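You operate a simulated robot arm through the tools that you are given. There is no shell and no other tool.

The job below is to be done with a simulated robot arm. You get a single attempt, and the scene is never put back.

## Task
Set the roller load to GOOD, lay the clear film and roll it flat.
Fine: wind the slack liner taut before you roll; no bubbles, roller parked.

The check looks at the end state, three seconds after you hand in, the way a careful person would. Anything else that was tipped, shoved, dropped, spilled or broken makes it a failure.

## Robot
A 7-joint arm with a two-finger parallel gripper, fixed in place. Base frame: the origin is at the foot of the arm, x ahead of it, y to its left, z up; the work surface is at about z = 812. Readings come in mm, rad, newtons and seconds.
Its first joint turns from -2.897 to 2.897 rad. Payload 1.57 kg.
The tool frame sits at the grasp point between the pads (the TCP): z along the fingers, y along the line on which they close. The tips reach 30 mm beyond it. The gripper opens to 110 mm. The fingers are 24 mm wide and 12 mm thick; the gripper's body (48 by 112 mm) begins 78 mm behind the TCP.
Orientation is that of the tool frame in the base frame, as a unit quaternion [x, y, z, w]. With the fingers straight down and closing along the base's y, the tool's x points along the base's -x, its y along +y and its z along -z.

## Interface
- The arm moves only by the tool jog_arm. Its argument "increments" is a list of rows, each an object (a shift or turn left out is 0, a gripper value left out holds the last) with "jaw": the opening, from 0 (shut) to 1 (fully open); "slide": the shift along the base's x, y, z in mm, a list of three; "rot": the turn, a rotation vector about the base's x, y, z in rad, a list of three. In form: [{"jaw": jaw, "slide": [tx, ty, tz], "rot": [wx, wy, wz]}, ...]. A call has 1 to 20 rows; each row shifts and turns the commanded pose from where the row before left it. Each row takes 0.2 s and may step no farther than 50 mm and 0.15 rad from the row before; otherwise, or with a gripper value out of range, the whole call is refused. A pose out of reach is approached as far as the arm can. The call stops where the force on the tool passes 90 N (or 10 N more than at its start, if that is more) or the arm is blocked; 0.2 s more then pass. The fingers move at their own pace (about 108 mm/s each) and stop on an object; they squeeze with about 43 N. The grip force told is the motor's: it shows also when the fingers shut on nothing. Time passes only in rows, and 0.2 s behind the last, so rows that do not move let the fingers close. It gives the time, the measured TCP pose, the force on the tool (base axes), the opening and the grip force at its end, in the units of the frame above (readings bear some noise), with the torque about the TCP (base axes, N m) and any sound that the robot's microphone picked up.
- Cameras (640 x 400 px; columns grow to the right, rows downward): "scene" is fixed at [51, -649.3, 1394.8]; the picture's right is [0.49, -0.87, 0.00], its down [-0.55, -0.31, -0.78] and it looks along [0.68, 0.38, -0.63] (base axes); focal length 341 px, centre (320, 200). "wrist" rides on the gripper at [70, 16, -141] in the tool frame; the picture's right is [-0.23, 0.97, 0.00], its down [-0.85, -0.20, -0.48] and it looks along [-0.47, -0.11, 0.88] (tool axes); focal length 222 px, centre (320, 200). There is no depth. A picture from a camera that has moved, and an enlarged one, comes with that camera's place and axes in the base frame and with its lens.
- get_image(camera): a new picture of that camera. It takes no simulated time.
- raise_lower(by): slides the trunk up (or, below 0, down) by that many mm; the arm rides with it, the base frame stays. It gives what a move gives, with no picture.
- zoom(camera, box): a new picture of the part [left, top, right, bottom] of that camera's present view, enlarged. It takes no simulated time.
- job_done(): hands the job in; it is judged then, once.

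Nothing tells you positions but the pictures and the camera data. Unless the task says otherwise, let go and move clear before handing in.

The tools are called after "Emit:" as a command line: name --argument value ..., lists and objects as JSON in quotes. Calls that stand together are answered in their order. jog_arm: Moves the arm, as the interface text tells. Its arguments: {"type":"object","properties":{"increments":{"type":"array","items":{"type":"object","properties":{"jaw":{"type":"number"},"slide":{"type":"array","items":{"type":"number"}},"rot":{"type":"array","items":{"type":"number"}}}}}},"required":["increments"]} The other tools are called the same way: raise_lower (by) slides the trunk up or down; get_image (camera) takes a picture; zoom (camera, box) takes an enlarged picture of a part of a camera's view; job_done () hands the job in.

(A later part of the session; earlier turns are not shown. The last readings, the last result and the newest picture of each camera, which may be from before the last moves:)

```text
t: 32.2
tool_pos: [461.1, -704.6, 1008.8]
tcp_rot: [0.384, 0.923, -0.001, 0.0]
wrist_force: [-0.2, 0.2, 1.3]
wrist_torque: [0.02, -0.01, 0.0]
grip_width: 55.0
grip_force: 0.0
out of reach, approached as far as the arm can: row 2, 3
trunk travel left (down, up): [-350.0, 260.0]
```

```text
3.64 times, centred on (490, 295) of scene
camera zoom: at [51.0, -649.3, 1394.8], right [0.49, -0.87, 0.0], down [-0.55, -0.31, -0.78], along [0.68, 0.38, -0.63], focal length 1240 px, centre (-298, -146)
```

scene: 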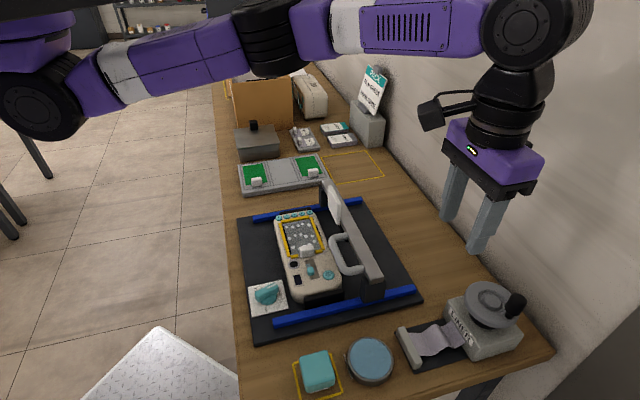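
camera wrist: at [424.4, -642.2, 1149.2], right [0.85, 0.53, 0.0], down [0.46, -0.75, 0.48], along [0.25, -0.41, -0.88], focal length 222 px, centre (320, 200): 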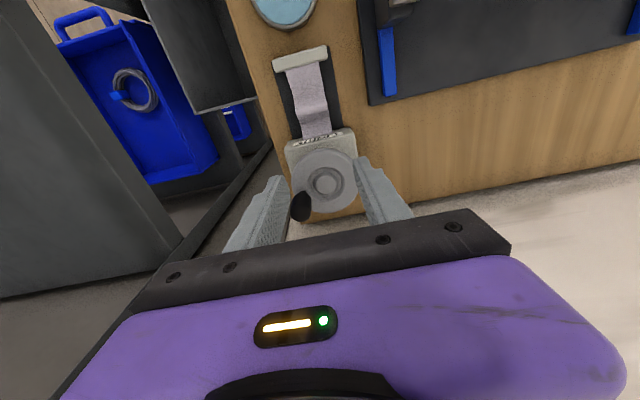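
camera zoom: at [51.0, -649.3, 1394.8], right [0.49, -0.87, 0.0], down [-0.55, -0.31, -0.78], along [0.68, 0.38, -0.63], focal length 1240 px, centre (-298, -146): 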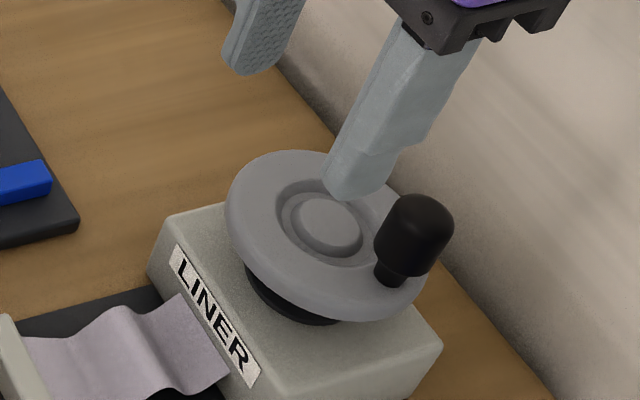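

The knob is just out of reach at this trunk height (arm stretched at r≈842). I'll test how trunk height changes the reach, starting with 40 mm lower, which is safe here.

Emit:
raise_lower --by -40

Emit:
get_image --camera "scene"

```text
t: 33.0
tool_pos: [460.4, -703.6, 967.6]
tcp_rot: [0.383, 0.924, -0.001, 0.0]
wrist_force: [0.2, -0.4, 0.2]
wrist_torque: [0.0, -0.01, -0.02]
grip_width: 55.2
grip_force: 0.1
trunk travel left (down, up): [-310.0, 300.0]
```

```text
taken
```

scene: 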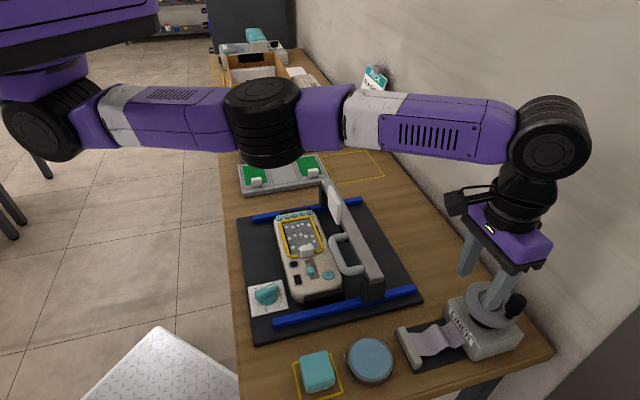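

Trunk is at -40 now. Testing whether the arm can extend further towards the knob from here (fingertips are still well above the wheel).

Emit:
jog_arm --increments '[{"slide": [5, -15, 25]}, {"slide": [5, -15, 0]}, {"slide": [4, -15, 0]}]'

```text
t: 33.8
tool_pos: [462.3, -701.5, 984.1]
tcp_rot: [0.384, 0.923, 0.0, 0.0]
wrist_force: [-0.9, 0.2, -0.1]
wrist_torque: [0.02, 0.01, -0.02]
grip_width: 55.1
grip_force: 0.1
out of reach, approached as far as the arm can: row 1, 2, 3
trunk travel left (down, up): [-310.0, 300.0]
```

At this trunk setting the limit stays around r≈840, with slightly more reach when the tool is lower relative to the trunk. So I'll raise the trunk instead and test again.

Emit:
raise_lower --by 140

Emit:
jog_arm --increments '[{"slide": [0, 0, -30]}, {"slide": [0, 0, -30]}, {"slide": [5, -15, -20]}, {"slide": [5, -15, 0]}, {"slide": [4, -15, 0]}]'

Emit:
get_image --camera "scene"

```text
t: 35.5
tool_pos: [461.8, -701.5, 1124.3]
tcp_rot: [0.384, 0.923, -0.001, -0.001]
wrist_force: [-0.2, -0.4, 0.4]
wrist_torque: [-0.01, 0.0, -0.01]
grip_width: 55.0
grip_force: 0.1
trunk travel left (down, up): [-450.0, 160.0]
```

```text
t: 36.7
tool_pos: [464.7, -707.4, 1043.9]
tcp_rot: [0.383, 0.924, -0.001, 0.0]
wrist_force: [0.2, 0.4, -0.8]
wrist_torque: [0.0, 0.02, -0.03]
grip_width: 54.7
grip_force: 0.1
out of reach, approached as far as the arm can: row 3, 4, 5
trunk travel left (down, up): [-450.0, 160.0]
```

```text
taken
```

scene: 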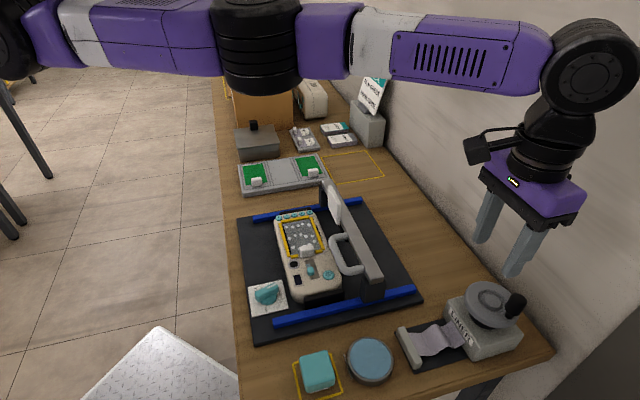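

Pointing straight down tops out near r≈846 here, and the knob is at r≈898. Tilting the tool about 26° so the fingers lean outward will gain the distance. I'll go up, restore the trunk to its original height, then yaw and tilt.

Emit:
jog_arm --increments '[{"slide": [-15, 25, 40]}, {"slide": [-15, 25, 40]}, {"slide": [-5, 10, 20]}]'

Emit:
raise_lower --by -100

```text
t: 37.5
tool_pos: [429.6, -647.7, 1143.8]
tcp_rot: [0.383, 0.924, 0.0, 0.0]
wrist_force: [0.2, -0.9, -0.1]
wrist_torque: [0.02, -0.02, 0.0]
grip_width: 54.8
grip_force: 0.1
trunk travel left (down, up): [-450.0, 160.0]
```

```text
t: 38.8
tool_pos: [429.0, -648.2, 1044.5]
tcp_rot: [0.383, 0.924, -0.001, -0.001]
wrist_force: [-0.3, 0.0, 0.6]
wrist_torque: [0.01, -0.02, -0.02]
grip_width: 55.0
grip_force: 0.1
trunk travel left (down, up): [-350.0, 260.0]
```

Emit:
jog_arm --increments '[{"rot": [0, 0, -0.105]}, {"rot": [0, 0, -0.105]}, {"rot": [-0.0944, -0.0613, 0]}, {"rot": [-0.0944, -0.0613, 0]}, {"rot": [-0.0944, -0.0613, 0]}, {"rot": [-0.0944, -0.0613, 0]}, {"slide": [8.9, -28.2, -10]}, {"slide": [8.9, -28.2, -10]}, {"slide": [9, -28.1, -10]}]'

Emit:
get_image --camera "wrist"

Emit:
zoom --camera "scene" --box '[410, 210, 570, 350]'

```text
t: 40.8
tool_pos: [457.2, -734.1, 1014.3]
tcp_rot: [0.466, 0.856, -0.107, 0.196]
wrist_force: [0.8, -0.1, -0.6]
wrist_torque: [-0.02, -0.01, -0.03]
grip_width: 54.9
grip_force: 0.2
trunk travel left (down, up): [-350.0, 260.0]
```

```text
taken
camera wrist: at [403.5, -619.8, 1110.0], right [0.93, 0.36, 0.1], down [0.14, -0.58, 0.8], along [0.34, -0.73, -0.59], focal length 222 px, centre (320, 200)
```

wrist: 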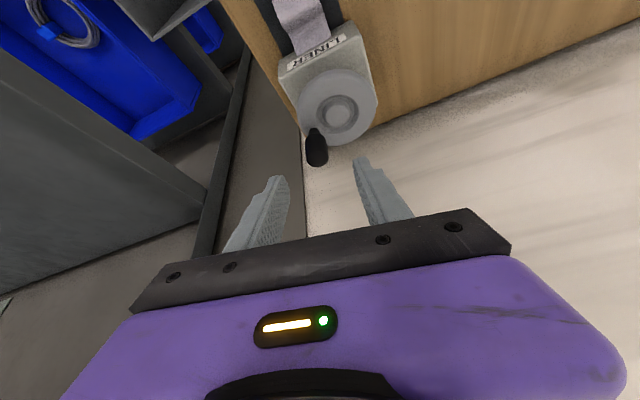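

```text
2.86 times, centred on (490, 280) of scene
camera zoom: at [51.0, -649.3, 1394.8], right [0.49, -0.87, 0.0], down [-0.55, -0.31, -0.78], along [0.68, 0.38, -0.63], focal length 974 px, centre (-166, -29)
```

zoom: 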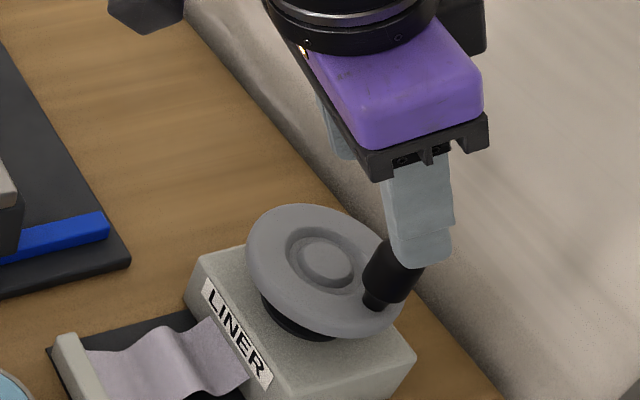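

With the tilt the knob is within reach and lines up with the gripper axis. Descending along the tool axis so the open fingers straddle the knob.

Emit:
jog_arm --increments '[{"slide": [4.4, -7, -18.5]}, {"slide": [4.4, -7, -18.5]}, {"slide": [4.4, -7, -18.5]}, {"slide": [4.4, -6.8, -17]}, {"slide": [0, 0, 0]}]'

Emit:
zoom --camera "wrist" --box '[230, 120, 400, 230]'

Emit:
zoom --camera "scene" --box '[430, 250, 558, 340]'

```text
t: 42.0
tool_pos: [474.9, -761.6, 942.5]
tcp_rot: [0.466, 0.856, -0.107, 0.196]
wrist_force: [-0.2, 0.1, -1.1]
wrist_torque: [0.01, -0.02, -0.01]
grip_width: 55.0
grip_force: 0.0
trunk travel left (down, up): [-350.0, 260.0]
```

```text
3.64 times, centred on (315, 175) of wrist
camera zoom: at [421.7, -646.9, 1038.7], right [0.93, 0.36, 0.1], down [0.14, -0.58, 0.8], along [0.34, -0.73, -0.59], focal length 808 px, centre (338, 291)
```

zoom: 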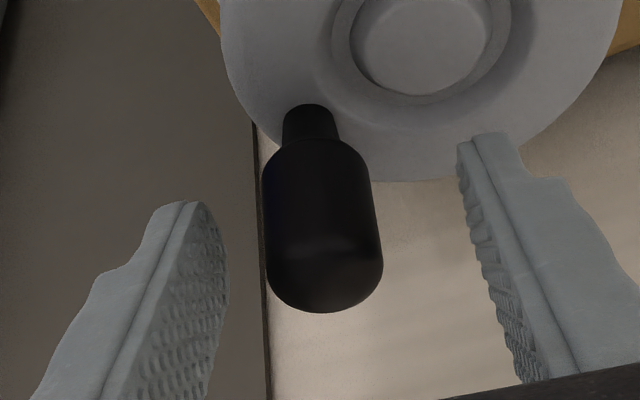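

```text
4.44 times, centred on (494, 295) of scene
camera zoom: at [51.0, -649.3, 1394.8], right [0.49, -0.87, 0.0], down [-0.55, -0.31, -0.78], along [0.68, 0.38, -0.63], focal length 1516 px, centre (-453, -222)
```

zoom: 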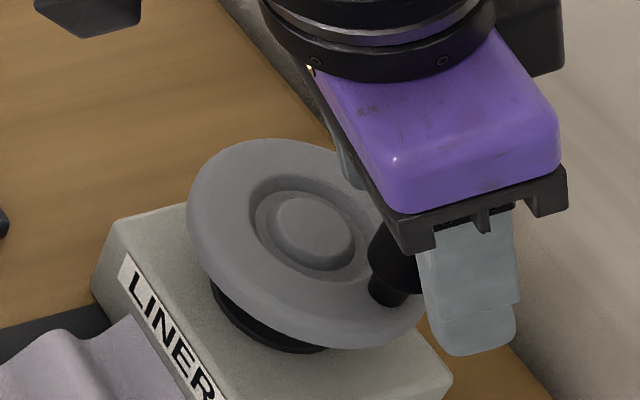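

The knob is between the fingers, about 3 mm off centre. Correcting that and closing.

Emit:
jog_arm --increments '[{"slide": [-2.3, -1.5, -1]}, {"jaw": 0.25}, {"jaw": 0.0}, {"jaw": 0.0}, {"jaw": 0.0}]'

Emit:
zoom --camera "wrist" --box '[230, 120, 400, 230]'

Emit:
zoom --camera "scene" --box '[385, 280, 497, 370]'

```text
t: 43.2
tool_pos: [472.8, -762.2, 942.2]
tcp_rot: [0.467, 0.855, -0.107, 0.197]
wrist_force: [-0.9, 1.1, -0.3]
wrist_torque: [-0.06, -0.05, 0.03]
grip_width: 23.9
grip_force: 36.1
trunk travel left (down, up): [-350.0, 260.0]
```

```text
3.64 times, centred on (315, 175) of wrist
camera zoom: at [418.9, -648.3, 1038.0], right [0.93, 0.36, 0.1], down [0.14, -0.58, 0.8], along [0.34, -0.73, -0.59], focal length 808 px, centre (338, 291)
```

zoom: 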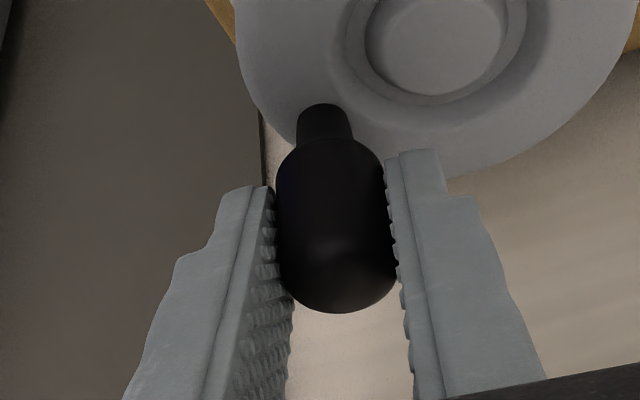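

```text
4.44 times, centred on (441, 325) of scene
camera zoom: at [51.0, -649.3, 1394.8], right [0.49, -0.87, 0.0], down [-0.55, -0.31, -0.78], along [0.68, 0.38, -0.63], focal length 1516 px, centre (-218, -356)
```

zoom: 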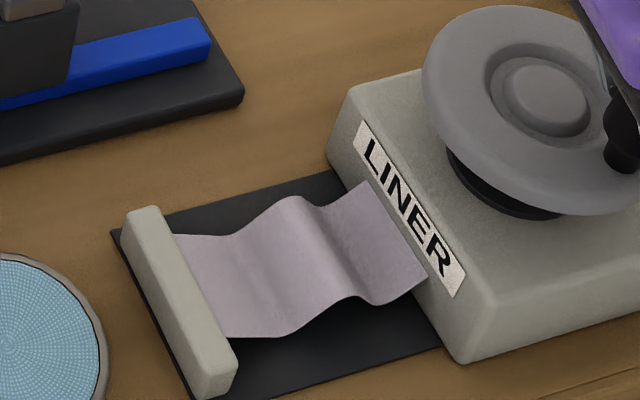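

Knob gripped (23.9 mm). Testing a 20° clockwise turn in small steps, watching force and slack.

Emit:
jog_arm --increments '[{"slide": [-2.23, 1.65, 0]}, {"slide": [-2.07, 1.84, 0]}, {"slide": [-1.91, 2.02, 0]}, {"slide": [-1.72, 2.17, 0]}]'

Emit:
zoom --camera "scene" --box '[385, 280, 497, 370]'

Emit:
zoom --camera "wrist" --box '[230, 90, 400, 230]'

```text
t: 44.2
tool_pos: [464.4, -754.2, 941.9]
tcp_rot: [0.467, 0.855, -0.108, 0.197]
wrist_force: [1.0, -11.8, 2.1]
wrist_torque: [-0.34, -0.13, -0.26]
grip_width: 24.0
grip_force: 35.4
trunk travel left (down, up): [-350.0, 260.0]
```

```text
4.44 times, centred on (441, 325) of scene
camera zoom: at [51.0, -649.3, 1394.8], right [0.49, -0.87, 0.0], down [-0.55, -0.31, -0.78], along [0.68, 0.38, -0.63], focal length 1516 px, centre (-218, -356)
```

zoom: 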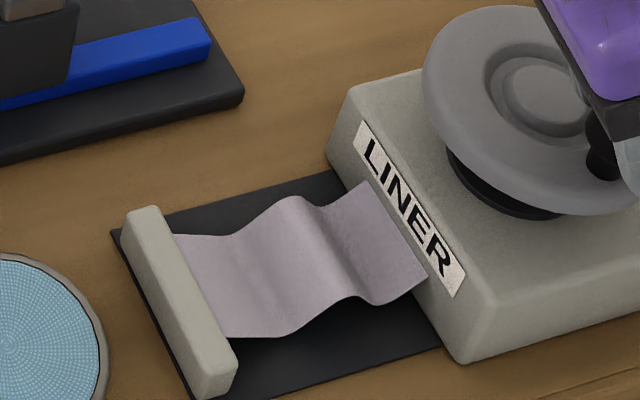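

```text
2.86 times, centred on (315, 160) of wrist
camera zoom: at [411.0, -640.4, 1037.8], right [0.93, 0.36, 0.1], down [0.14, -0.58, 0.8], along [0.34, -0.73, -0.59], focal length 635 px, centre (334, 314)
```

zoom: 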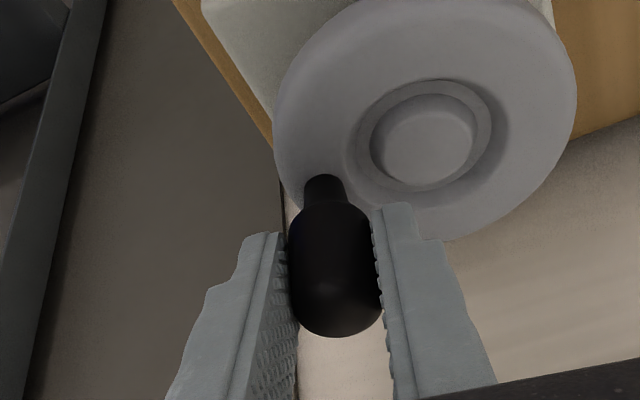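

It turns with light resistance (~12 N), but there's no obvious change in slack yet. I'll continue clockwise 50° and compare.

Emit:
jog_arm --increments '[{"slide": [-2.85, 4.76, 0]}, {"slide": [-1.97, 5.18, 0]}, {"slide": [-1.05, 5.44, 0]}, {"slide": [-0.09, 5.54, 0]}, {"slide": [0.88, 5.48, 0]}]'

Emit:
zoom --camera "scene" --box '[385, 280, 497, 370]'

Emit:
zoom --camera "wrist" --box '[230, 60, 400, 230]'

```text
t: 45.4
tool_pos: [452.1, -729.0, 942.0]
tcp_rot: [0.47, 0.854, -0.11, 0.193]
wrist_force: [-28.0, -11.4, 11.1]
wrist_torque: [0.17, 0.33, -0.73]
grip_width: 23.5
grip_force: 35.9
trunk travel left (down, up): [-350.0, 260.0]
```

```text
4.44 times, centred on (441, 325) of scene
camera zoom: at [51.0, -649.3, 1394.8], right [0.49, -0.87, 0.0], down [-0.55, -0.31, -0.78], along [0.68, 0.38, -0.63], focal length 1516 px, centre (-218, -356)
```

zoom: 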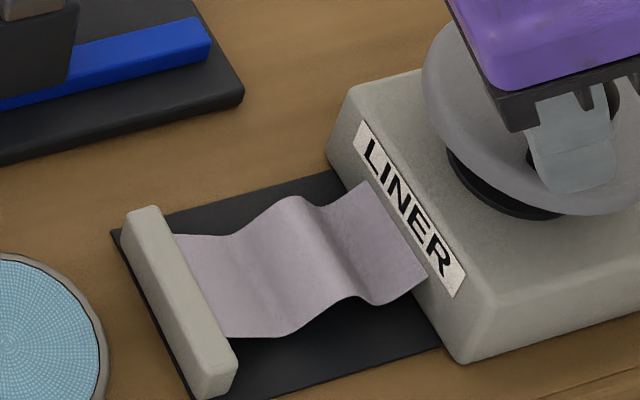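

```text
2.35 times, centred on (315, 145) of wrist
camera zoom: at [400.4, -613.9, 1038.0], right [0.93, 0.35, 0.09], down [0.14, -0.58, 0.8], along [0.33, -0.74, -0.59], focal length 523 px, centre (332, 329)
```

zoom: 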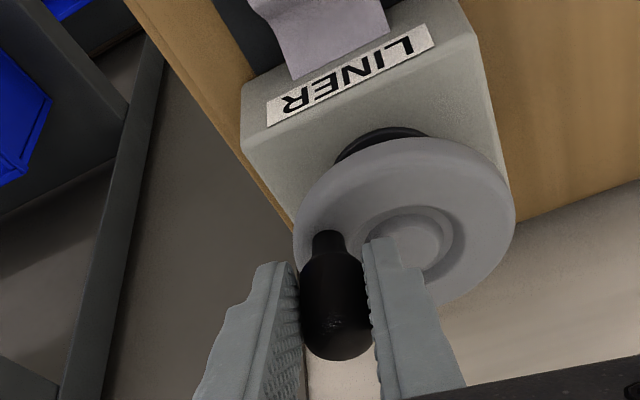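

The knob slid within the pads because I wasn't turning the gripper with it. I'll take a baseline of the liner, open, re-centre on the knob, and align the jaws with the direction of motion.

Emit:
zoom --camera "scene" --box '[405, 312, 469, 352]'

Emit:
jog_arm --increments '[{"jaw": 0.5}, {"jaw": 0.5, "slide": [0, 0, 4]}, {"slide": [4, -5, 4]}, {"slide": [3.7, -4.6, 0]}]'

Emit:
zoom --camera "wrist" --box '[230, 60, 400, 230]'

```text
10.00 times, centred on (437, 332) of scene
camera zoom: at [51.0, -649.3, 1394.8], right [0.49, -0.87, 0.0], down [-0.55, -0.31, -0.78], along [0.68, 0.38, -0.63], focal length 3411 px, centre (-850, -1120)
```

zoom: 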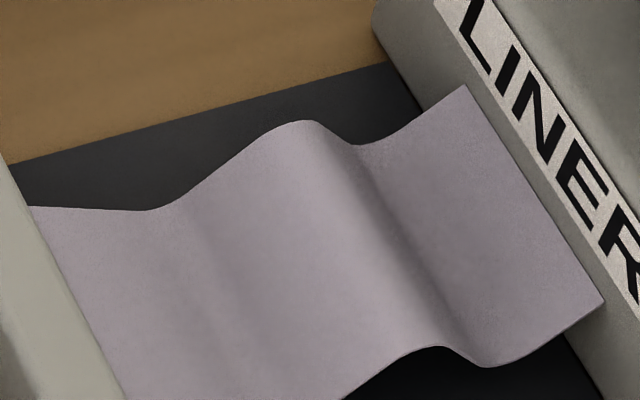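

```text
t: 46.4
tool_pos: [467.8, -737.2, 949.1]
tcp_rot: [0.467, 0.856, -0.107, 0.196]
wrist_force: [0.0, 0.7, 0.0]
wrist_torque: [-0.01, 0.0, 0.0]
grip_width: 55.1
grip_force: 0.0
trunk travel left (down, up): [-350.0, 260.0]
```

```text
2.35 times, centred on (315, 145) of wrist
camera zoom: at [414.1, -622.9, 1045.4], right [0.93, 0.36, 0.1], down [0.14, -0.58, 0.8], along [0.34, -0.73, -0.59], focal length 523 px, centre (332, 329)
```

zoom: 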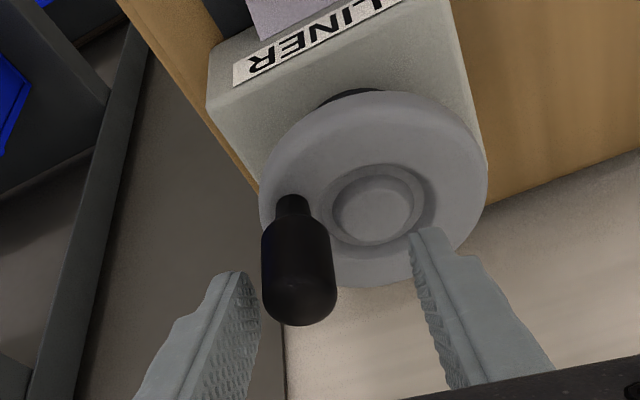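

Knob axis is at about (459, -739) and the hub at (490, -735). I'll centre on the knob and spin the gripper about its own axis so the jaws close along the crank's tangent.

Emit:
jog_arm --increments '[{"slide": [-8.3, -1.5, 0]}, {"rot": [0.0339, -0.0526, -0.1296]}, {"rot": [0.0339, -0.0526, -0.1296]}, {"rot": [0.0339, -0.0526, -0.1296]}, {"rot": [0.0339, -0.0526, -0.1296]}, {"rot": [0.0339, -0.0526, -0.1296]}, {"rot": [0.0339, -0.0526, -0.1296]}, {"rot": [0.0339, -0.0526, -0.1296]}, {"rot": [0.0339, -0.0526, -0.1296]}, {"rot": [0.0339, -0.0526, -0.1296]}, {"rot": [0.0339, -0.0526, -0.1296]}, {"rot": [0.0339, -0.0526, -0.1296]}, {"rot": [0.0339, -0.0526, -0.1296]}, {"rot": [0.0339, -0.0526, -0.1296]}, {"rot": [0.0339, -0.0526, -0.1296]}]'

Emit:
get_image --camera "wrist"

Emit:
zoom --camera "scene" --box '[410, 230, 554, 340]'

```text
t: 49.6
tool_pos: [457.3, -737.2, 949.3]
tcp_rot: [0.809, 0.543, -0.005, 0.224]
wrist_force: [-0.4, 0.0, 1.0]
wrist_torque: [-0.02, 0.01, -0.03]
grip_width: 55.0
grip_force: 0.0
out of reach, approached as far as the arm can: row 9, 10, 11, 12, 13, 14, 15
trunk travel left (down, up): [-350.0, 260.0]
```

```text
taken
camera wrist: at [468.3, -629.8, 1063.8], right [0.77, -0.5, 0.4], down [-0.64, -0.51, 0.57], along [-0.08, -0.7, -0.71], focal length 222 px, centre (320, 200)
```

wrist: 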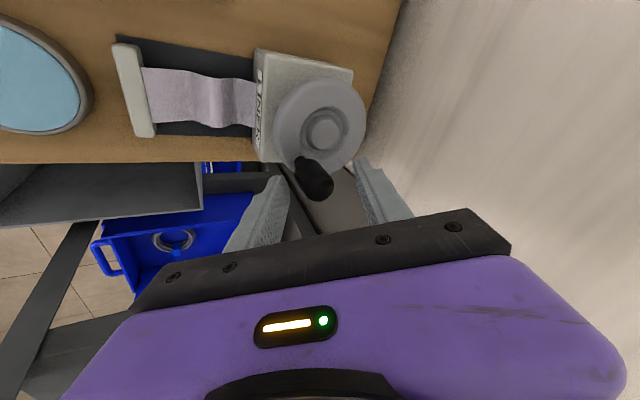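

```text
3.64 times, centred on (482, 285) of scene
camera zoom: at [51.0, -649.3, 1394.8], right [0.49, -0.87, 0.0], down [-0.55, -0.31, -0.78], along [0.68, 0.38, -0.63], focal length 1240 px, centre (-269, -109)
```

zoom: 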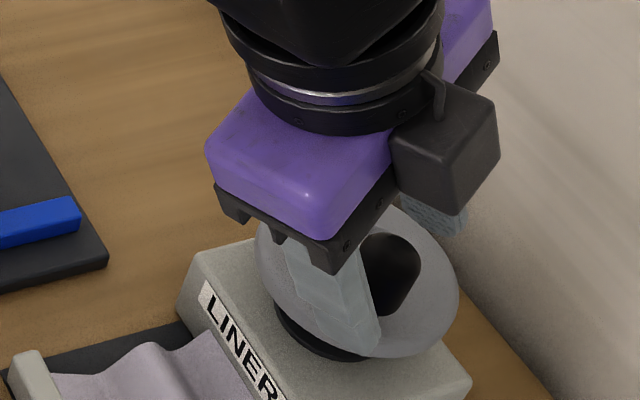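

The spin hit a joint limit in that direction. I'll spin the other way instead, since the jaws are symmetric, to put the closing line along the tangent with room to turn.

Emit:
jog_arm --increments '[{"rot": [-0.0336, 0.0526, 0.1285]}, {"rot": [-0.0336, 0.0526, 0.1285]}, {"rot": [-0.0336, 0.0526, 0.1285]}, {"rot": [-0.0336, 0.0526, 0.1285]}, {"rot": [-0.0336, 0.0526, 0.1285]}, {"rot": [-0.0336, 0.0526, 0.1285]}, {"rot": [-0.0336, 0.0526, 0.1285]}, {"rot": [-0.0336, 0.0526, 0.1285]}, {"rot": [-0.0336, 0.0526, 0.1285]}, {"rot": [-0.0336, 0.0526, 0.1285]}, {"rot": [-0.0336, 0.0526, 0.1285]}, {"rot": [-0.0336, 0.0526, 0.1285]}, {"rot": [-0.0336, 0.0526, 0.1285]}, {"rot": [-0.0336, 0.0526, 0.1285]}, {"rot": [-0.0336, 0.0526, 0.1285]}, {"rot": [-0.0336, 0.0526, 0.1285]}]'

Emit:
get_image --camera "wrist"

Emit:
zoom --camera "scene" --box '[410, 230, 554, 340]'

```text
t: 53.0
tool_pos: [458.7, -738.3, 947.7]
tcp_rot: [-0.159, 0.961, -0.207, 0.088]
wrist_force: [-0.7, 0.4, -0.1]
wrist_torque: [-0.02, 0.0, 0.0]
grip_width: 54.7
grip_force: 0.0
trunk travel left (down, up): [-350.0, 260.0]
```

```text
taken
camera wrist: at [356.2, -695.4, 1060.7], right [-0.05, 0.92, -0.39], down [0.74, 0.3, 0.6], along [0.67, -0.26, -0.69], focal length 222 px, centre (320, 200)
```

wrist: 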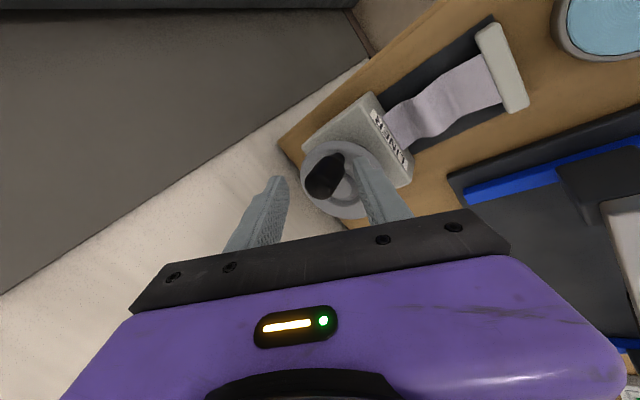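

```text
3.64 times, centred on (482, 285) of scene
camera zoom: at [51.0, -649.3, 1394.8], right [0.49, -0.87, 0.0], down [-0.55, -0.31, -0.78], along [0.68, 0.38, -0.63], focal length 1240 px, centre (-269, -109)
```

zoom: 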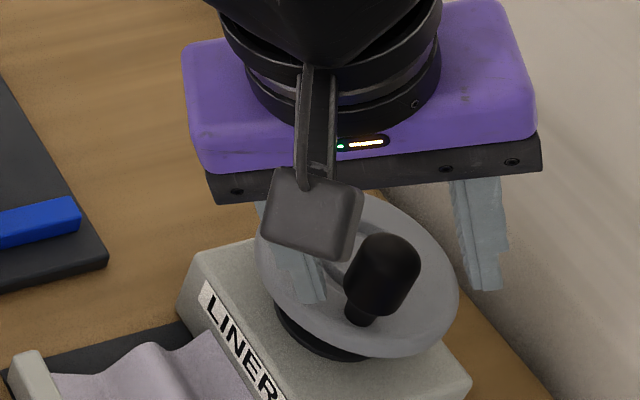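

The jaws now close roughly along the tangent with the knob between them. Closing and testing counter-clockwise with the gripper turning along.

Emit:
jog_arm --increments '[{"jaw": 0.25}, {"jaw": 0.0}, {"jaw": 0.0}, {"jaw": 0.0}]'

Emit:
zoom --camera "wrist" --box '[230, 110, 400, 230]'

Emit:
zoom --camera "scene" --box '[430, 250, 540, 340]'

```text
t: 54.0
tool_pos: [456.6, -738.2, 947.4]
tcp_rot: [-0.158, 0.962, -0.206, 0.088]
wrist_force: [-7.7, 3.2, -8.6]
wrist_torque: [0.8, 0.58, 0.11]
grip_width: 31.3
grip_force: 40.1
trunk travel left (down, up): [-350.0, 260.0]
```

```text
3.33 times, centred on (315, 170) of wrist
camera zoom: at [355.1, -695.1, 1059.9], right [-0.05, 0.92, -0.39], down [0.74, 0.29, 0.6], along [0.67, -0.26, -0.7], focal length 740 px, centre (337, 300)
```

zoom: 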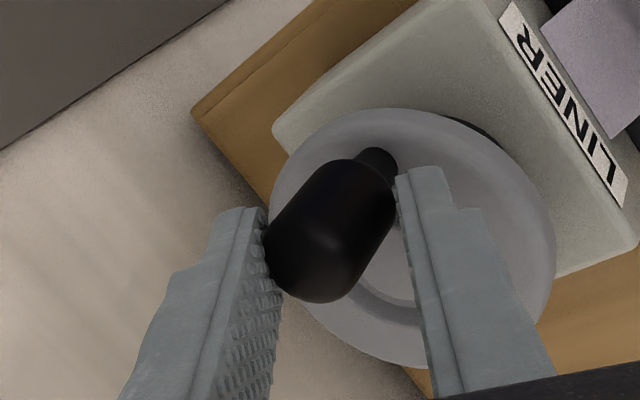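

```text
4.44 times, centred on (485, 295) of scene
camera zoom: at [51.0, -649.3, 1394.8], right [0.49, -0.87, 0.0], down [-0.55, -0.31, -0.78], along [0.68, 0.38, -0.63], focal length 1516 px, centre (-413, -222)
```

zoom: 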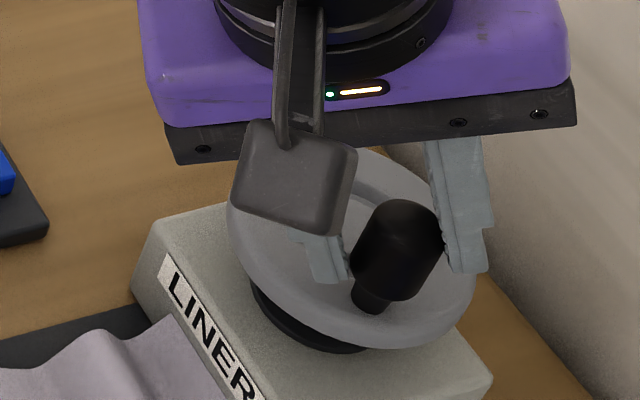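

The fingers cage the knob (31 mm because of the tilt). Now 40° counter-clockwise with the gripper turning along.

Emit:
jog_arm --increments '[{"slide": [0.78, -4.28, 0], "rot": [-0.0329, 0.0515, 0.1258]}, {"slide": [1.38, -4.13, 0], "rot": [-0.0329, 0.0515, 0.1258]}, {"slide": [1.93, -3.9, 0], "rot": [-0.0329, 0.0515, 0.1258]}, {"slide": [2.46, -3.59, 0], "rot": [-0.0329, 0.0515, 0.1258]}, {"slide": [2.93, -3.21, 0], "rot": [-0.0329, 0.0515, 0.1258]}]'

Emit:
zoom --camera "scene" --box '[405, 312, 469, 352]'

Emit:
zoom --camera "wrist" --box '[230, 90, 400, 230]'

```text
t: 55.2
tool_pos: [470.4, -757.4, 951.1]
tcp_rot: [-0.481, 0.847, -0.227, 0.014]
wrist_force: [5.6, 18.1, 27.2]
wrist_torque: [1.07, -0.47, 0.3]
grip_width: 29.0
grip_force: 38.7
trunk travel left (down, up): [-350.0, 260.0]
```

```text
10.00 times, centred on (437, 332) of scene
camera zoom: at [51.0, -649.3, 1394.8], right [0.49, -0.87, 0.0], down [-0.55, -0.31, -0.78], along [0.68, 0.38, -0.63], focal length 3411 px, centre (-850, -1120)
```

zoom: 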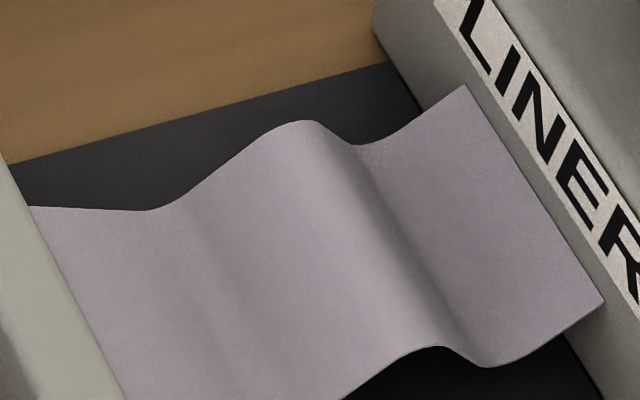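

```text
2.86 times, centred on (315, 160) of wrist
camera zoom: at [385.7, -753.9, 1084.7], right [-0.66, 0.61, -0.43], down [0.51, 0.79, 0.34], along [0.55, 0.01, -0.84], focal length 635 px, centre (334, 314)
```

zoom: 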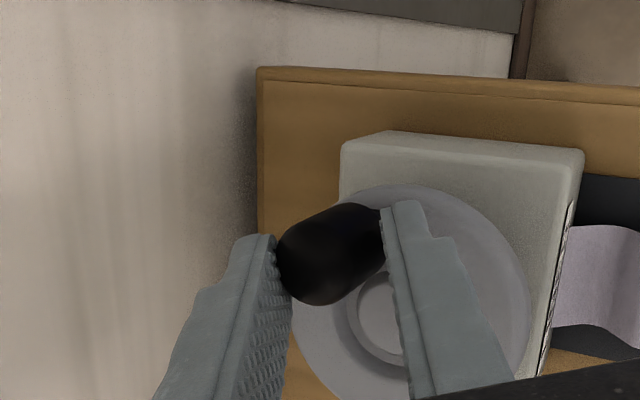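

The liner hasn't changed, but I've only covered the arc already tried. Gripping at this tilt is awkward, so I'll release, retract and use the closed fingers as a peg to push the knob round the circle, which has no wrist limits.

Emit:
jog_arm --increments '[{"jaw": 0.5}, {"jaw": 0.5}, {"slide": [-6, 9, 22]}, {"slide": [-6, 9, 22]}, {"slide": [-6, 9, 22]}]'

Emit:
jog_arm --increments '[{"jaw": 0.0, "rot": [0.0341, -0.0523, -0.1266]}, {"rot": [0.0341, -0.0523, -0.1266]}, {"rot": [0.0341, -0.0523, -0.1266]}, {"rot": [0.0341, -0.0523, -0.1266]}, {"rot": [0.0341, -0.0523, -0.1266]}, {"rot": [0.0341, -0.0523, -0.1266]}, {"rot": [0.0341, -0.0523, -0.1266]}, {"rot": [0.0341, -0.0523, -0.1266]}, {"rot": [0.0341, -0.0523, -0.1266]}, {"rot": [0.0341, -0.0523, -0.1266]}, {"rot": [0.0341, -0.0523, -0.1266]}, {"rot": [0.0341, -0.0523, -0.1266]}, {"rot": [0.0341, -0.0523, -0.1266]}]'

Emit:
get_image --camera "wrist"

Emit:
zoom --camera "scene" --box '[410, 230, 554, 340]'

```text
t: 56.4
tool_pos: [447.8, -730.8, 1015.6]
tcp_rot: [-0.478, 0.849, -0.225, 0.012]
wrist_force: [-0.2, 0.3, -1.0]
wrist_torque: [-0.01, -0.01, -0.01]
grip_width: 55.1
grip_force: 0.0
trunk travel left (down, up): [-350.0, 260.0]
```

```text
t: 59.2
tool_pos: [448.2, -731.5, 1014.8]
tcp_rot: [0.383, 0.896, -0.123, 0.189]
wrist_force: [-0.8, 0.7, -0.2]
wrist_torque: [0.03, 0.02, -0.02]
grip_width: 0.0
grip_force: 20.8
trunk travel left (down, up): [-350.0, 260.0]
```

```text
taken
camera wrist: at [383.5, -622.5, 1109.5], right [0.86, 0.51, 0.02], down [0.28, -0.51, 0.82], along [0.43, -0.69, -0.58], focal length 222 px, centre (320, 200)
```

wrist: 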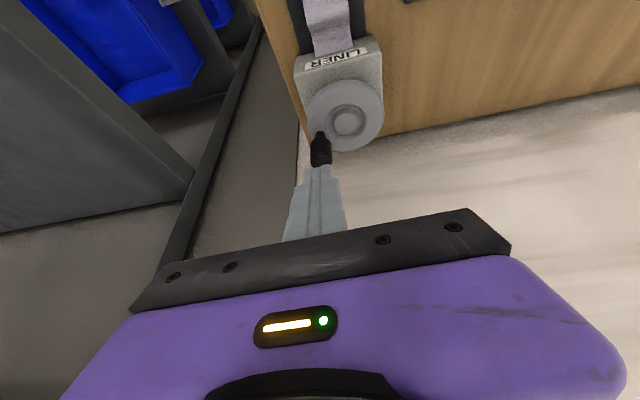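

```text
3.64 times, centred on (482, 285) of scene
camera zoom: at [51.0, -649.3, 1394.8], right [0.49, -0.87, 0.0], down [-0.55, -0.31, -0.78], along [0.68, 0.38, -0.63], focal length 1240 px, centre (-269, -109)
```

zoom: 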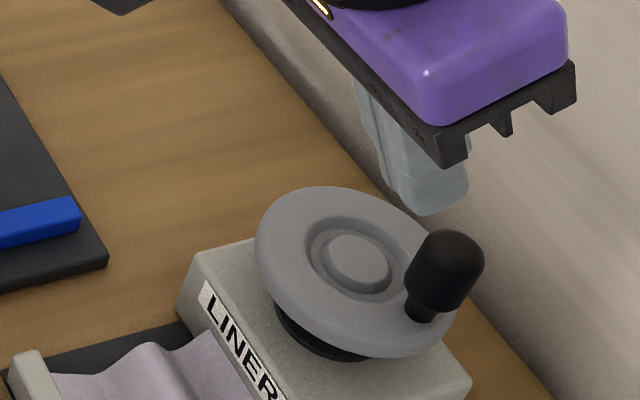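

Emit:
zoom --camera "wrist" --box '[280, 60, 400, 180]'

Emit:
zoom --camera "scene" --box '[440, 270, 536, 340]'

```text
3.33 times, centred on (340, 120) of wrist
camera zoom: at [383.5, -622.5, 1109.5], right [0.86, 0.51, 0.02], down [0.28, -0.51, 0.82], along [0.43, -0.69, -0.58], focal length 740 px, centre (253, 467)
```

zoom: 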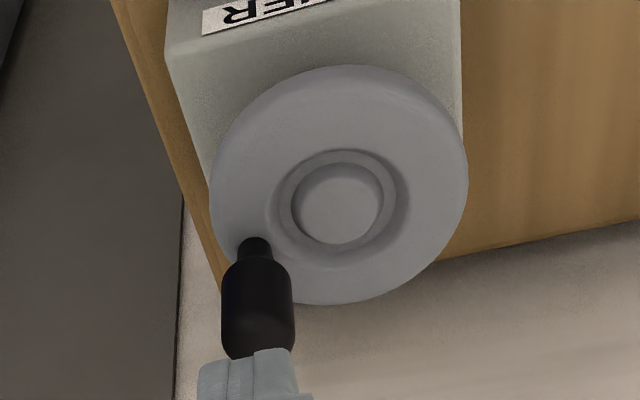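

```text
5.71 times, centred on (488, 305) of scene
camera zoom: at [51.0, -649.3, 1394.8], right [0.49, -0.87, 0.0], down [-0.55, -0.31, -0.78], along [0.68, 0.38, -0.63], focal length 1949 px, centre (-640, -400)
```

zoom: 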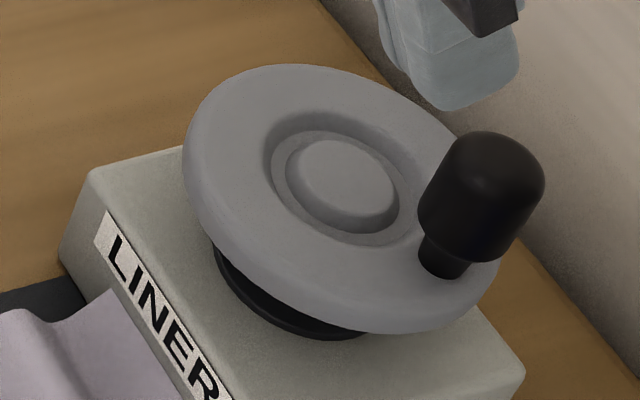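

The knob is back at its starting angle (-120° about the hub). I'll lower the closed fingers behind it on the clockwise side, then sweep counter-clockwise.

Emit:
jog_arm --increments '[{"jaw": 0.0, "slide": [5.7, 9.3, -20]}, {"slide": [0, 0, -20]}, {"slide": [0, 0, -20]}, {"slide": [0, 0, -12.8]}]'

Emit:
zoom --camera "scene" --box '[430, 250, 540, 340]'

Emit:
zoom --camera "wrist" --box '[260, 80, 420, 220]'

```text
t: 60.2
tool_pos: [455.5, -719.6, 943.1]
tcp_rot: [0.383, 0.896, -0.124, 0.189]
wrist_force: [-0.3, -0.9, -0.1]
wrist_torque: [0.0, -0.01, -0.04]
grip_width: 0.0
grip_force: 21.7
trunk travel left (down, up): [-350.0, 260.0]
```

```text
4.44 times, centred on (485, 295) of scene
camera zoom: at [51.0, -649.3, 1394.8], right [0.49, -0.87, 0.0], down [-0.55, -0.31, -0.78], along [0.68, 0.38, -0.63], focal length 1516 px, centre (-413, -222)
```

zoom: 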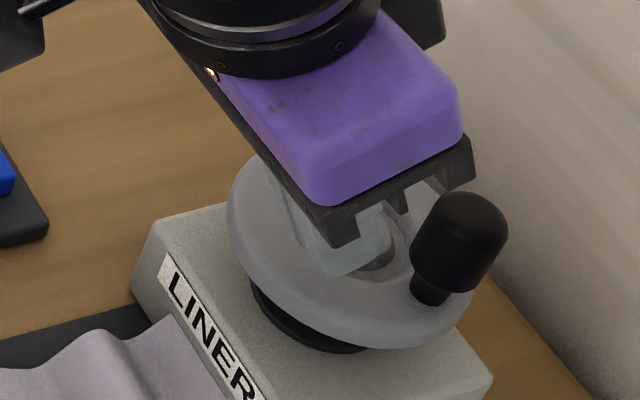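

```text
2.86 times, centred on (340, 150) of wrist
camera zoom: at [388.6, -612.8, 1037.7], right [0.86, 0.51, 0.02], down [0.28, -0.51, 0.82], along [0.43, -0.69, -0.58], focal length 635 px, centre (263, 343)
```

zoom: 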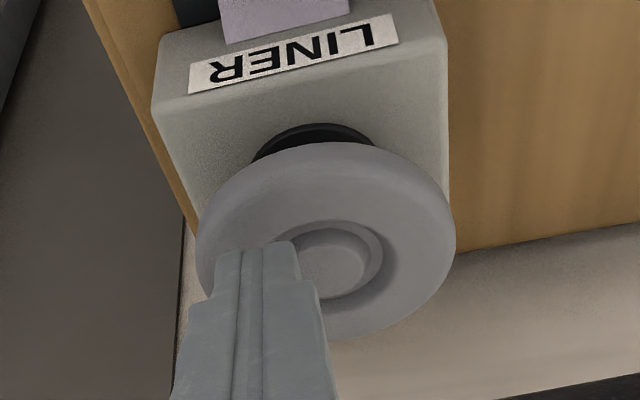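

Peg is in place with no contact. Sweeping counter-clockwise by 80°.

Emit:
jog_arm --increments '[{"slide": [-0.48, -5.47, 0]}, {"slide": [0.48, -5.47, 0]}, {"slide": [1.42, -5.3, 0]}, {"slide": [2.32, -4.98, 0]}, {"slide": [3.15, -4.5, 0]}, {"slide": [3.88, -3.88, 0]}, {"slide": [4.5, -3.15, 0]}, {"slide": [4.98, -2.32, 0]}]'

Emit:
zoom --camera "scene" --box '[430, 250, 540, 340]'

Emit:
zoom --camera "scene" --box '[405, 312, 469, 352]'

```text
t: 62.0
tool_pos: [474.4, -756.9, 942.2]
tcp_rot: [0.382, 0.896, -0.126, 0.189]
wrist_force: [-1.6, -1.0, 0.0]
wrist_torque: [-0.04, 0.03, 0.0]
grip_width: 0.0
grip_force: 21.1
trunk travel left (down, up): [-350.0, 260.0]
```

```text
4.44 times, centred on (485, 295) of scene
camera zoom: at [51.0, -649.3, 1394.8], right [0.49, -0.87, 0.0], down [-0.55, -0.31, -0.78], along [0.68, 0.38, -0.63], focal length 1516 px, centre (-413, -222)
```

zoom: 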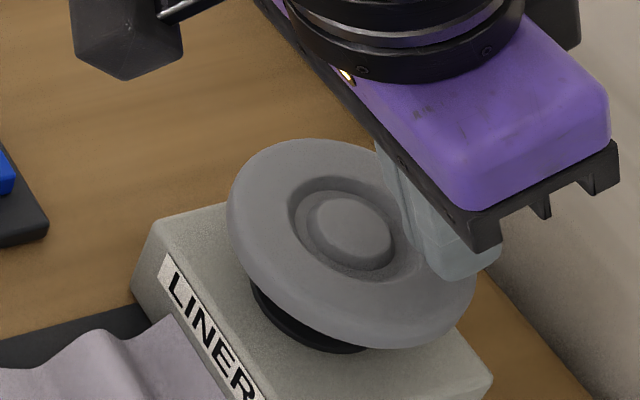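

```text
10.00 times, centred on (437, 332) of scene
camera zoom: at [51.0, -649.3, 1394.8], right [0.49, -0.87, 0.0], down [-0.55, -0.31, -0.78], along [0.68, 0.38, -0.63], focal length 3411 px, centre (-850, -1120)
```

zoom: 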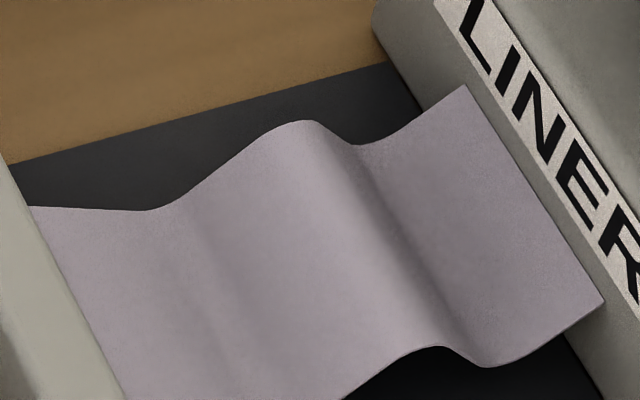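

The knob moves freely with no visible change in the liner yet. Continuing counter-clockwise for another half turn.

Emit:
jog_arm --increments '[{"slide": [5.3, -1.42, 0]}, {"slide": [5.47, -0.48, 0]}, {"slide": [5.47, 0.48, 0]}, {"slide": [5.3, 1.42, 0]}, {"slide": [4.98, 2.32, 0]}, {"slide": [4.5, 3.15, 0]}, {"slide": [3.88, 3.88, 0]}, {"slide": [3.15, 4.5, 0]}, {"slide": [2.32, 4.98, 0]}, {"slide": [1.42, 5.3, 0]}, {"slide": [0.48, 5.47, 0]}, {"slide": [-0.48, 5.47, 0]}, {"slide": [-1.42, 5.3, 0]}, {"slide": [-2.32, 4.98, 0]}, {"slide": [-3.15, 4.5, 0]}, {"slide": [-3.88, 3.88, 0]}]'

Emit:
zoom --camera "scene" --box '[430, 250, 540, 340]'

Emit:
zoom --camera "scene" --box '[405, 312, 469, 352]'

```text
t: 64.6
tool_pos: [498.2, -731.7, 943.3]
tcp_rot: [0.392, 0.89, -0.143, 0.184]
wrist_force: [-12.9, -20.0, -12.2]
wrist_torque: [-0.28, 0.14, 0.11]
grip_width: 0.1
grip_force: 21.3
trunk travel left (down, up): [-350.0, 260.0]
stopped in row 12: the force on the tool passed its limit at 95 N (the readings are from after the stop); the commanded pose is now the measured one
```

```text
4.44 times, centred on (485, 295) of scene
camera zoom: at [51.0, -649.3, 1394.8], right [0.49, -0.87, 0.0], down [-0.55, -0.31, -0.78], along [0.68, 0.38, -0.63], focal length 1516 px, centre (-413, -222)
```

zoom: 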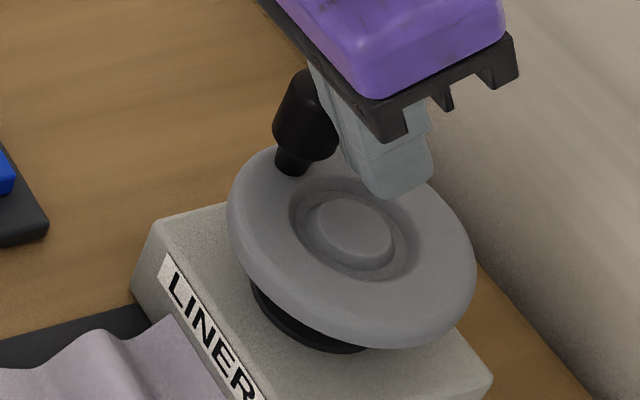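

```text
10.00 times, centred on (437, 332) of scene
camera zoom: at [51.0, -649.3, 1394.8], right [0.49, -0.87, 0.0], down [-0.55, -0.31, -0.78], along [0.68, 0.38, -0.63], focal length 3411 px, centre (-850, -1120)
```

zoom: 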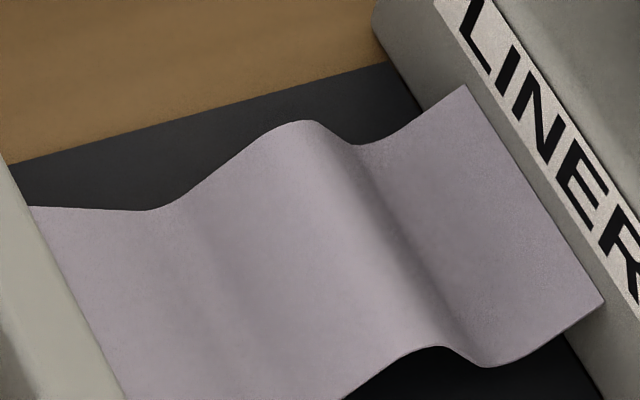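

Counter-clockwise hits a hard stop (knob at about +45°) with the liner still slack, so winding must be clockwise. I'll lift, go round to the other side of the knob and push clockwise.

Emit:
jog_arm --increments '[{"slide": [-3, -2, 15]}, {"slide": [0, 0, 25]}, {"slide": [0, 0, 25]}, {"slide": [-10.5, 17.8, 0]}, {"slide": [-10.6, 17.8, 0]}, {"slide": [0, 0, -25]}, {"slide": [0, 0, -25]}, {"slide": [0, 0, -15]}]'

Emit:
zoom --camera "scene" --box '[430, 250, 540, 340]'

Emit:
zoom --camera "wrist" --box '[260, 80, 420, 220]'

```text
t: 66.4
tool_pos: [476.9, -695.9, 944.4]
tcp_rot: [0.39, 0.891, -0.139, 0.185]
wrist_force: [-0.5, 0.2, 0.3]
wrist_torque: [-0.01, 0.0, 0.01]
grip_width: 0.0
grip_force: 21.4
trunk travel left (down, up): [-350.0, 260.0]
```

```text
4.44 times, centred on (485, 295) of scene
camera zoom: at [51.0, -649.3, 1394.8], right [0.49, -0.87, 0.0], down [-0.55, -0.31, -0.78], along [0.68, 0.38, -0.63], focal length 1516 px, centre (-413, -222)
```

zoom: 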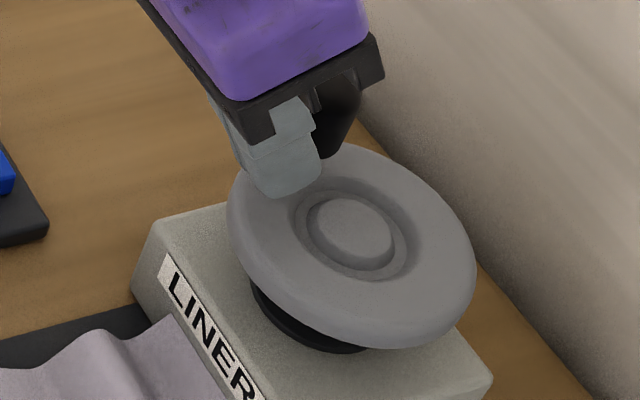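

```text
2.86 times, centred on (340, 150) of wrist
camera zoom: at [415.8, -583.9, 1037.4], right [0.87, 0.49, 0.0], down [0.28, -0.49, 0.82], along [0.41, -0.72, -0.57], focal length 635 px, centre (263, 343)
```

zoom: 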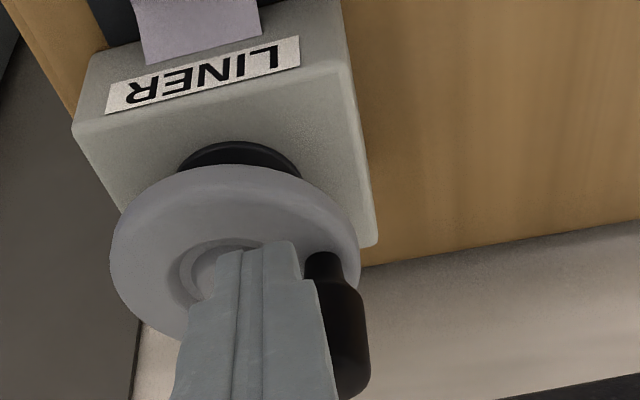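

The peg is now on the other side of the knob. Sweeping clockwise about 220° and checking.

Emit:
jog_arm --increments '[{"slide": [10.77, 1.9, 0]}, {"slide": [10.77, -1.9, 0]}, {"slide": [9.48, -5.47, 0]}, {"slide": [7.03, -8.38, 0]}, {"slide": [3.74, -10.28, 0]}, {"slide": [0, -10.94, 0]}, {"slide": [-3.74, -10.28, 0]}, {"slide": [-7.03, -8.38, 0]}, {"slide": [-9.48, -5.47, 0]}, {"slide": [-10.77, -1.9, 0]}, {"slide": [-10.77, 1.9, 0]}]'

Emit:
zoom --camera "scene" --box '[430, 250, 540, 340]'

Emit:
zoom --camera "scene" --box '[405, 312, 469, 352]'

```text
t: 68.8
tool_pos: [490.3, -752.5, 945.0]
tcp_rot: [0.384, 0.894, -0.134, 0.19]
wrist_force: [34.3, 33.0, 5.2]
wrist_torque: [0.25, -0.26, -0.33]
grip_width: 0.1
grip_force: 21.6
trunk travel left (down, up): [-350.0, 260.0]
```

```text
4.44 times, centred on (485, 295) of scene
camera zoom: at [51.0, -649.3, 1394.8], right [0.49, -0.87, 0.0], down [-0.55, -0.31, -0.78], along [0.68, 0.38, -0.63], focal length 1516 px, centre (-413, -222)
```

zoom: 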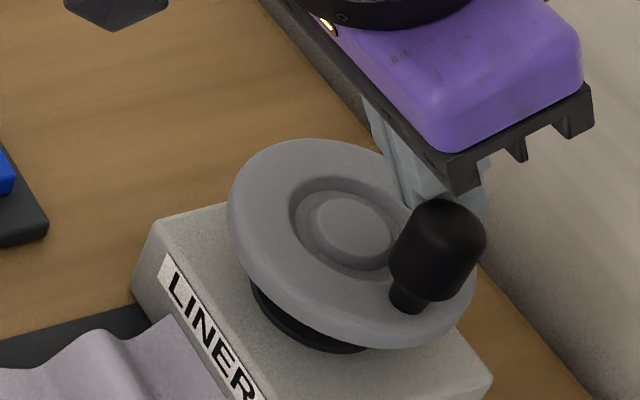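

```text
10.00 times, centred on (437, 332) of scene
camera zoom: at [51.0, -649.3, 1394.8], right [0.49, -0.87, 0.0], down [-0.55, -0.31, -0.78], along [0.68, 0.38, -0.63], focal length 3411 px, centre (-850, -1120)
```

zoom: 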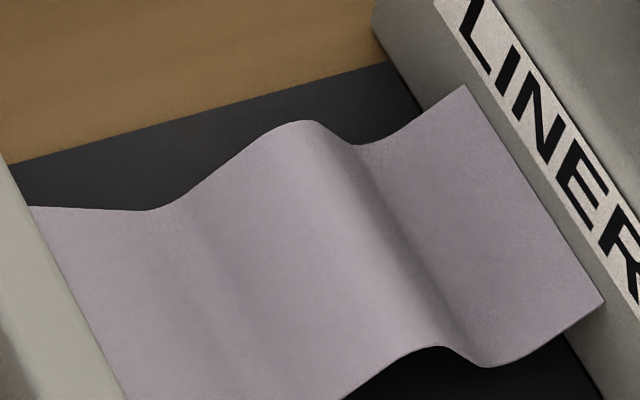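

The knob came back to about -128° and now resists (47 N). I'll hold still briefly to see whether that is just damping.

Emit:
jog_arm --increments '[{"slide": [0, 0, 0]}, {"slide": [0, 0, 0]}, {"slide": [0, 0, 0]}, {"slide": [0, 0, 0]}]'

Emit:
zoom --camera "scene" --box '[430, 250, 540, 340]'

Emit:
zoom --camera "wrist" --box '[230, 60, 420, 220]'

```text
t: 69.8
tool_pos: [490.8, -751.4, 943.8]
tcp_rot: [0.384, 0.894, -0.133, 0.189]
wrist_force: [38.7, 36.7, 8.2]
wrist_torque: [0.33, -0.29, -0.37]
grip_width: 0.0
grip_force: 21.4
trunk travel left (down, up): [-350.0, 260.0]
```

```text
4.44 times, centred on (485, 295) of scene
camera zoom: at [51.0, -649.3, 1394.8], right [0.49, -0.87, 0.0], down [-0.55, -0.31, -0.78], along [0.68, 0.38, -0.63], focal length 1516 px, centre (-413, -222)
```

zoom: 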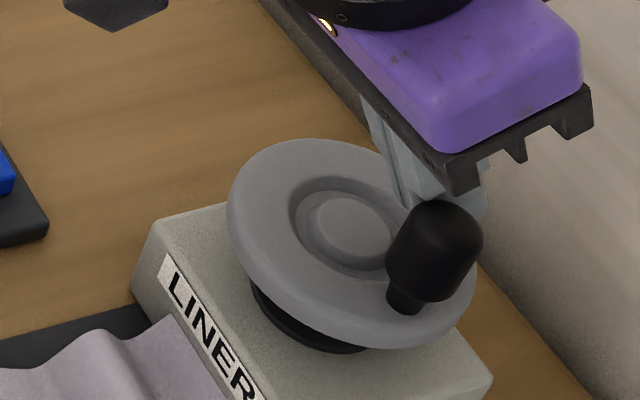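

```text
2.50 times, centred on (325, 140) of wrist
camera zoom: at [425.2, -641.1, 1037.3], right [0.86, 0.51, 0.01], down [0.28, -0.49, 0.82], along [0.42, -0.71, -0.57], focal length 555 px, centre (308, 350)
```

zoom: 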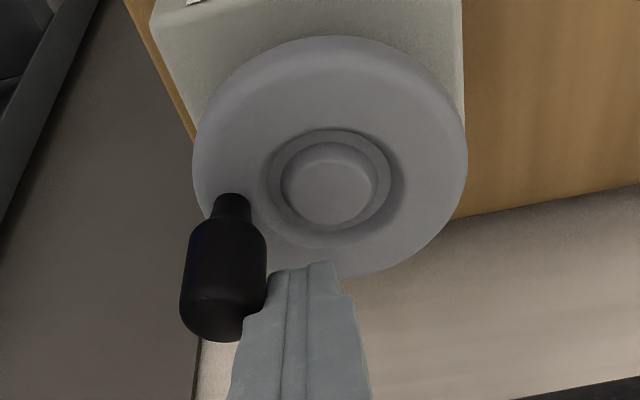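

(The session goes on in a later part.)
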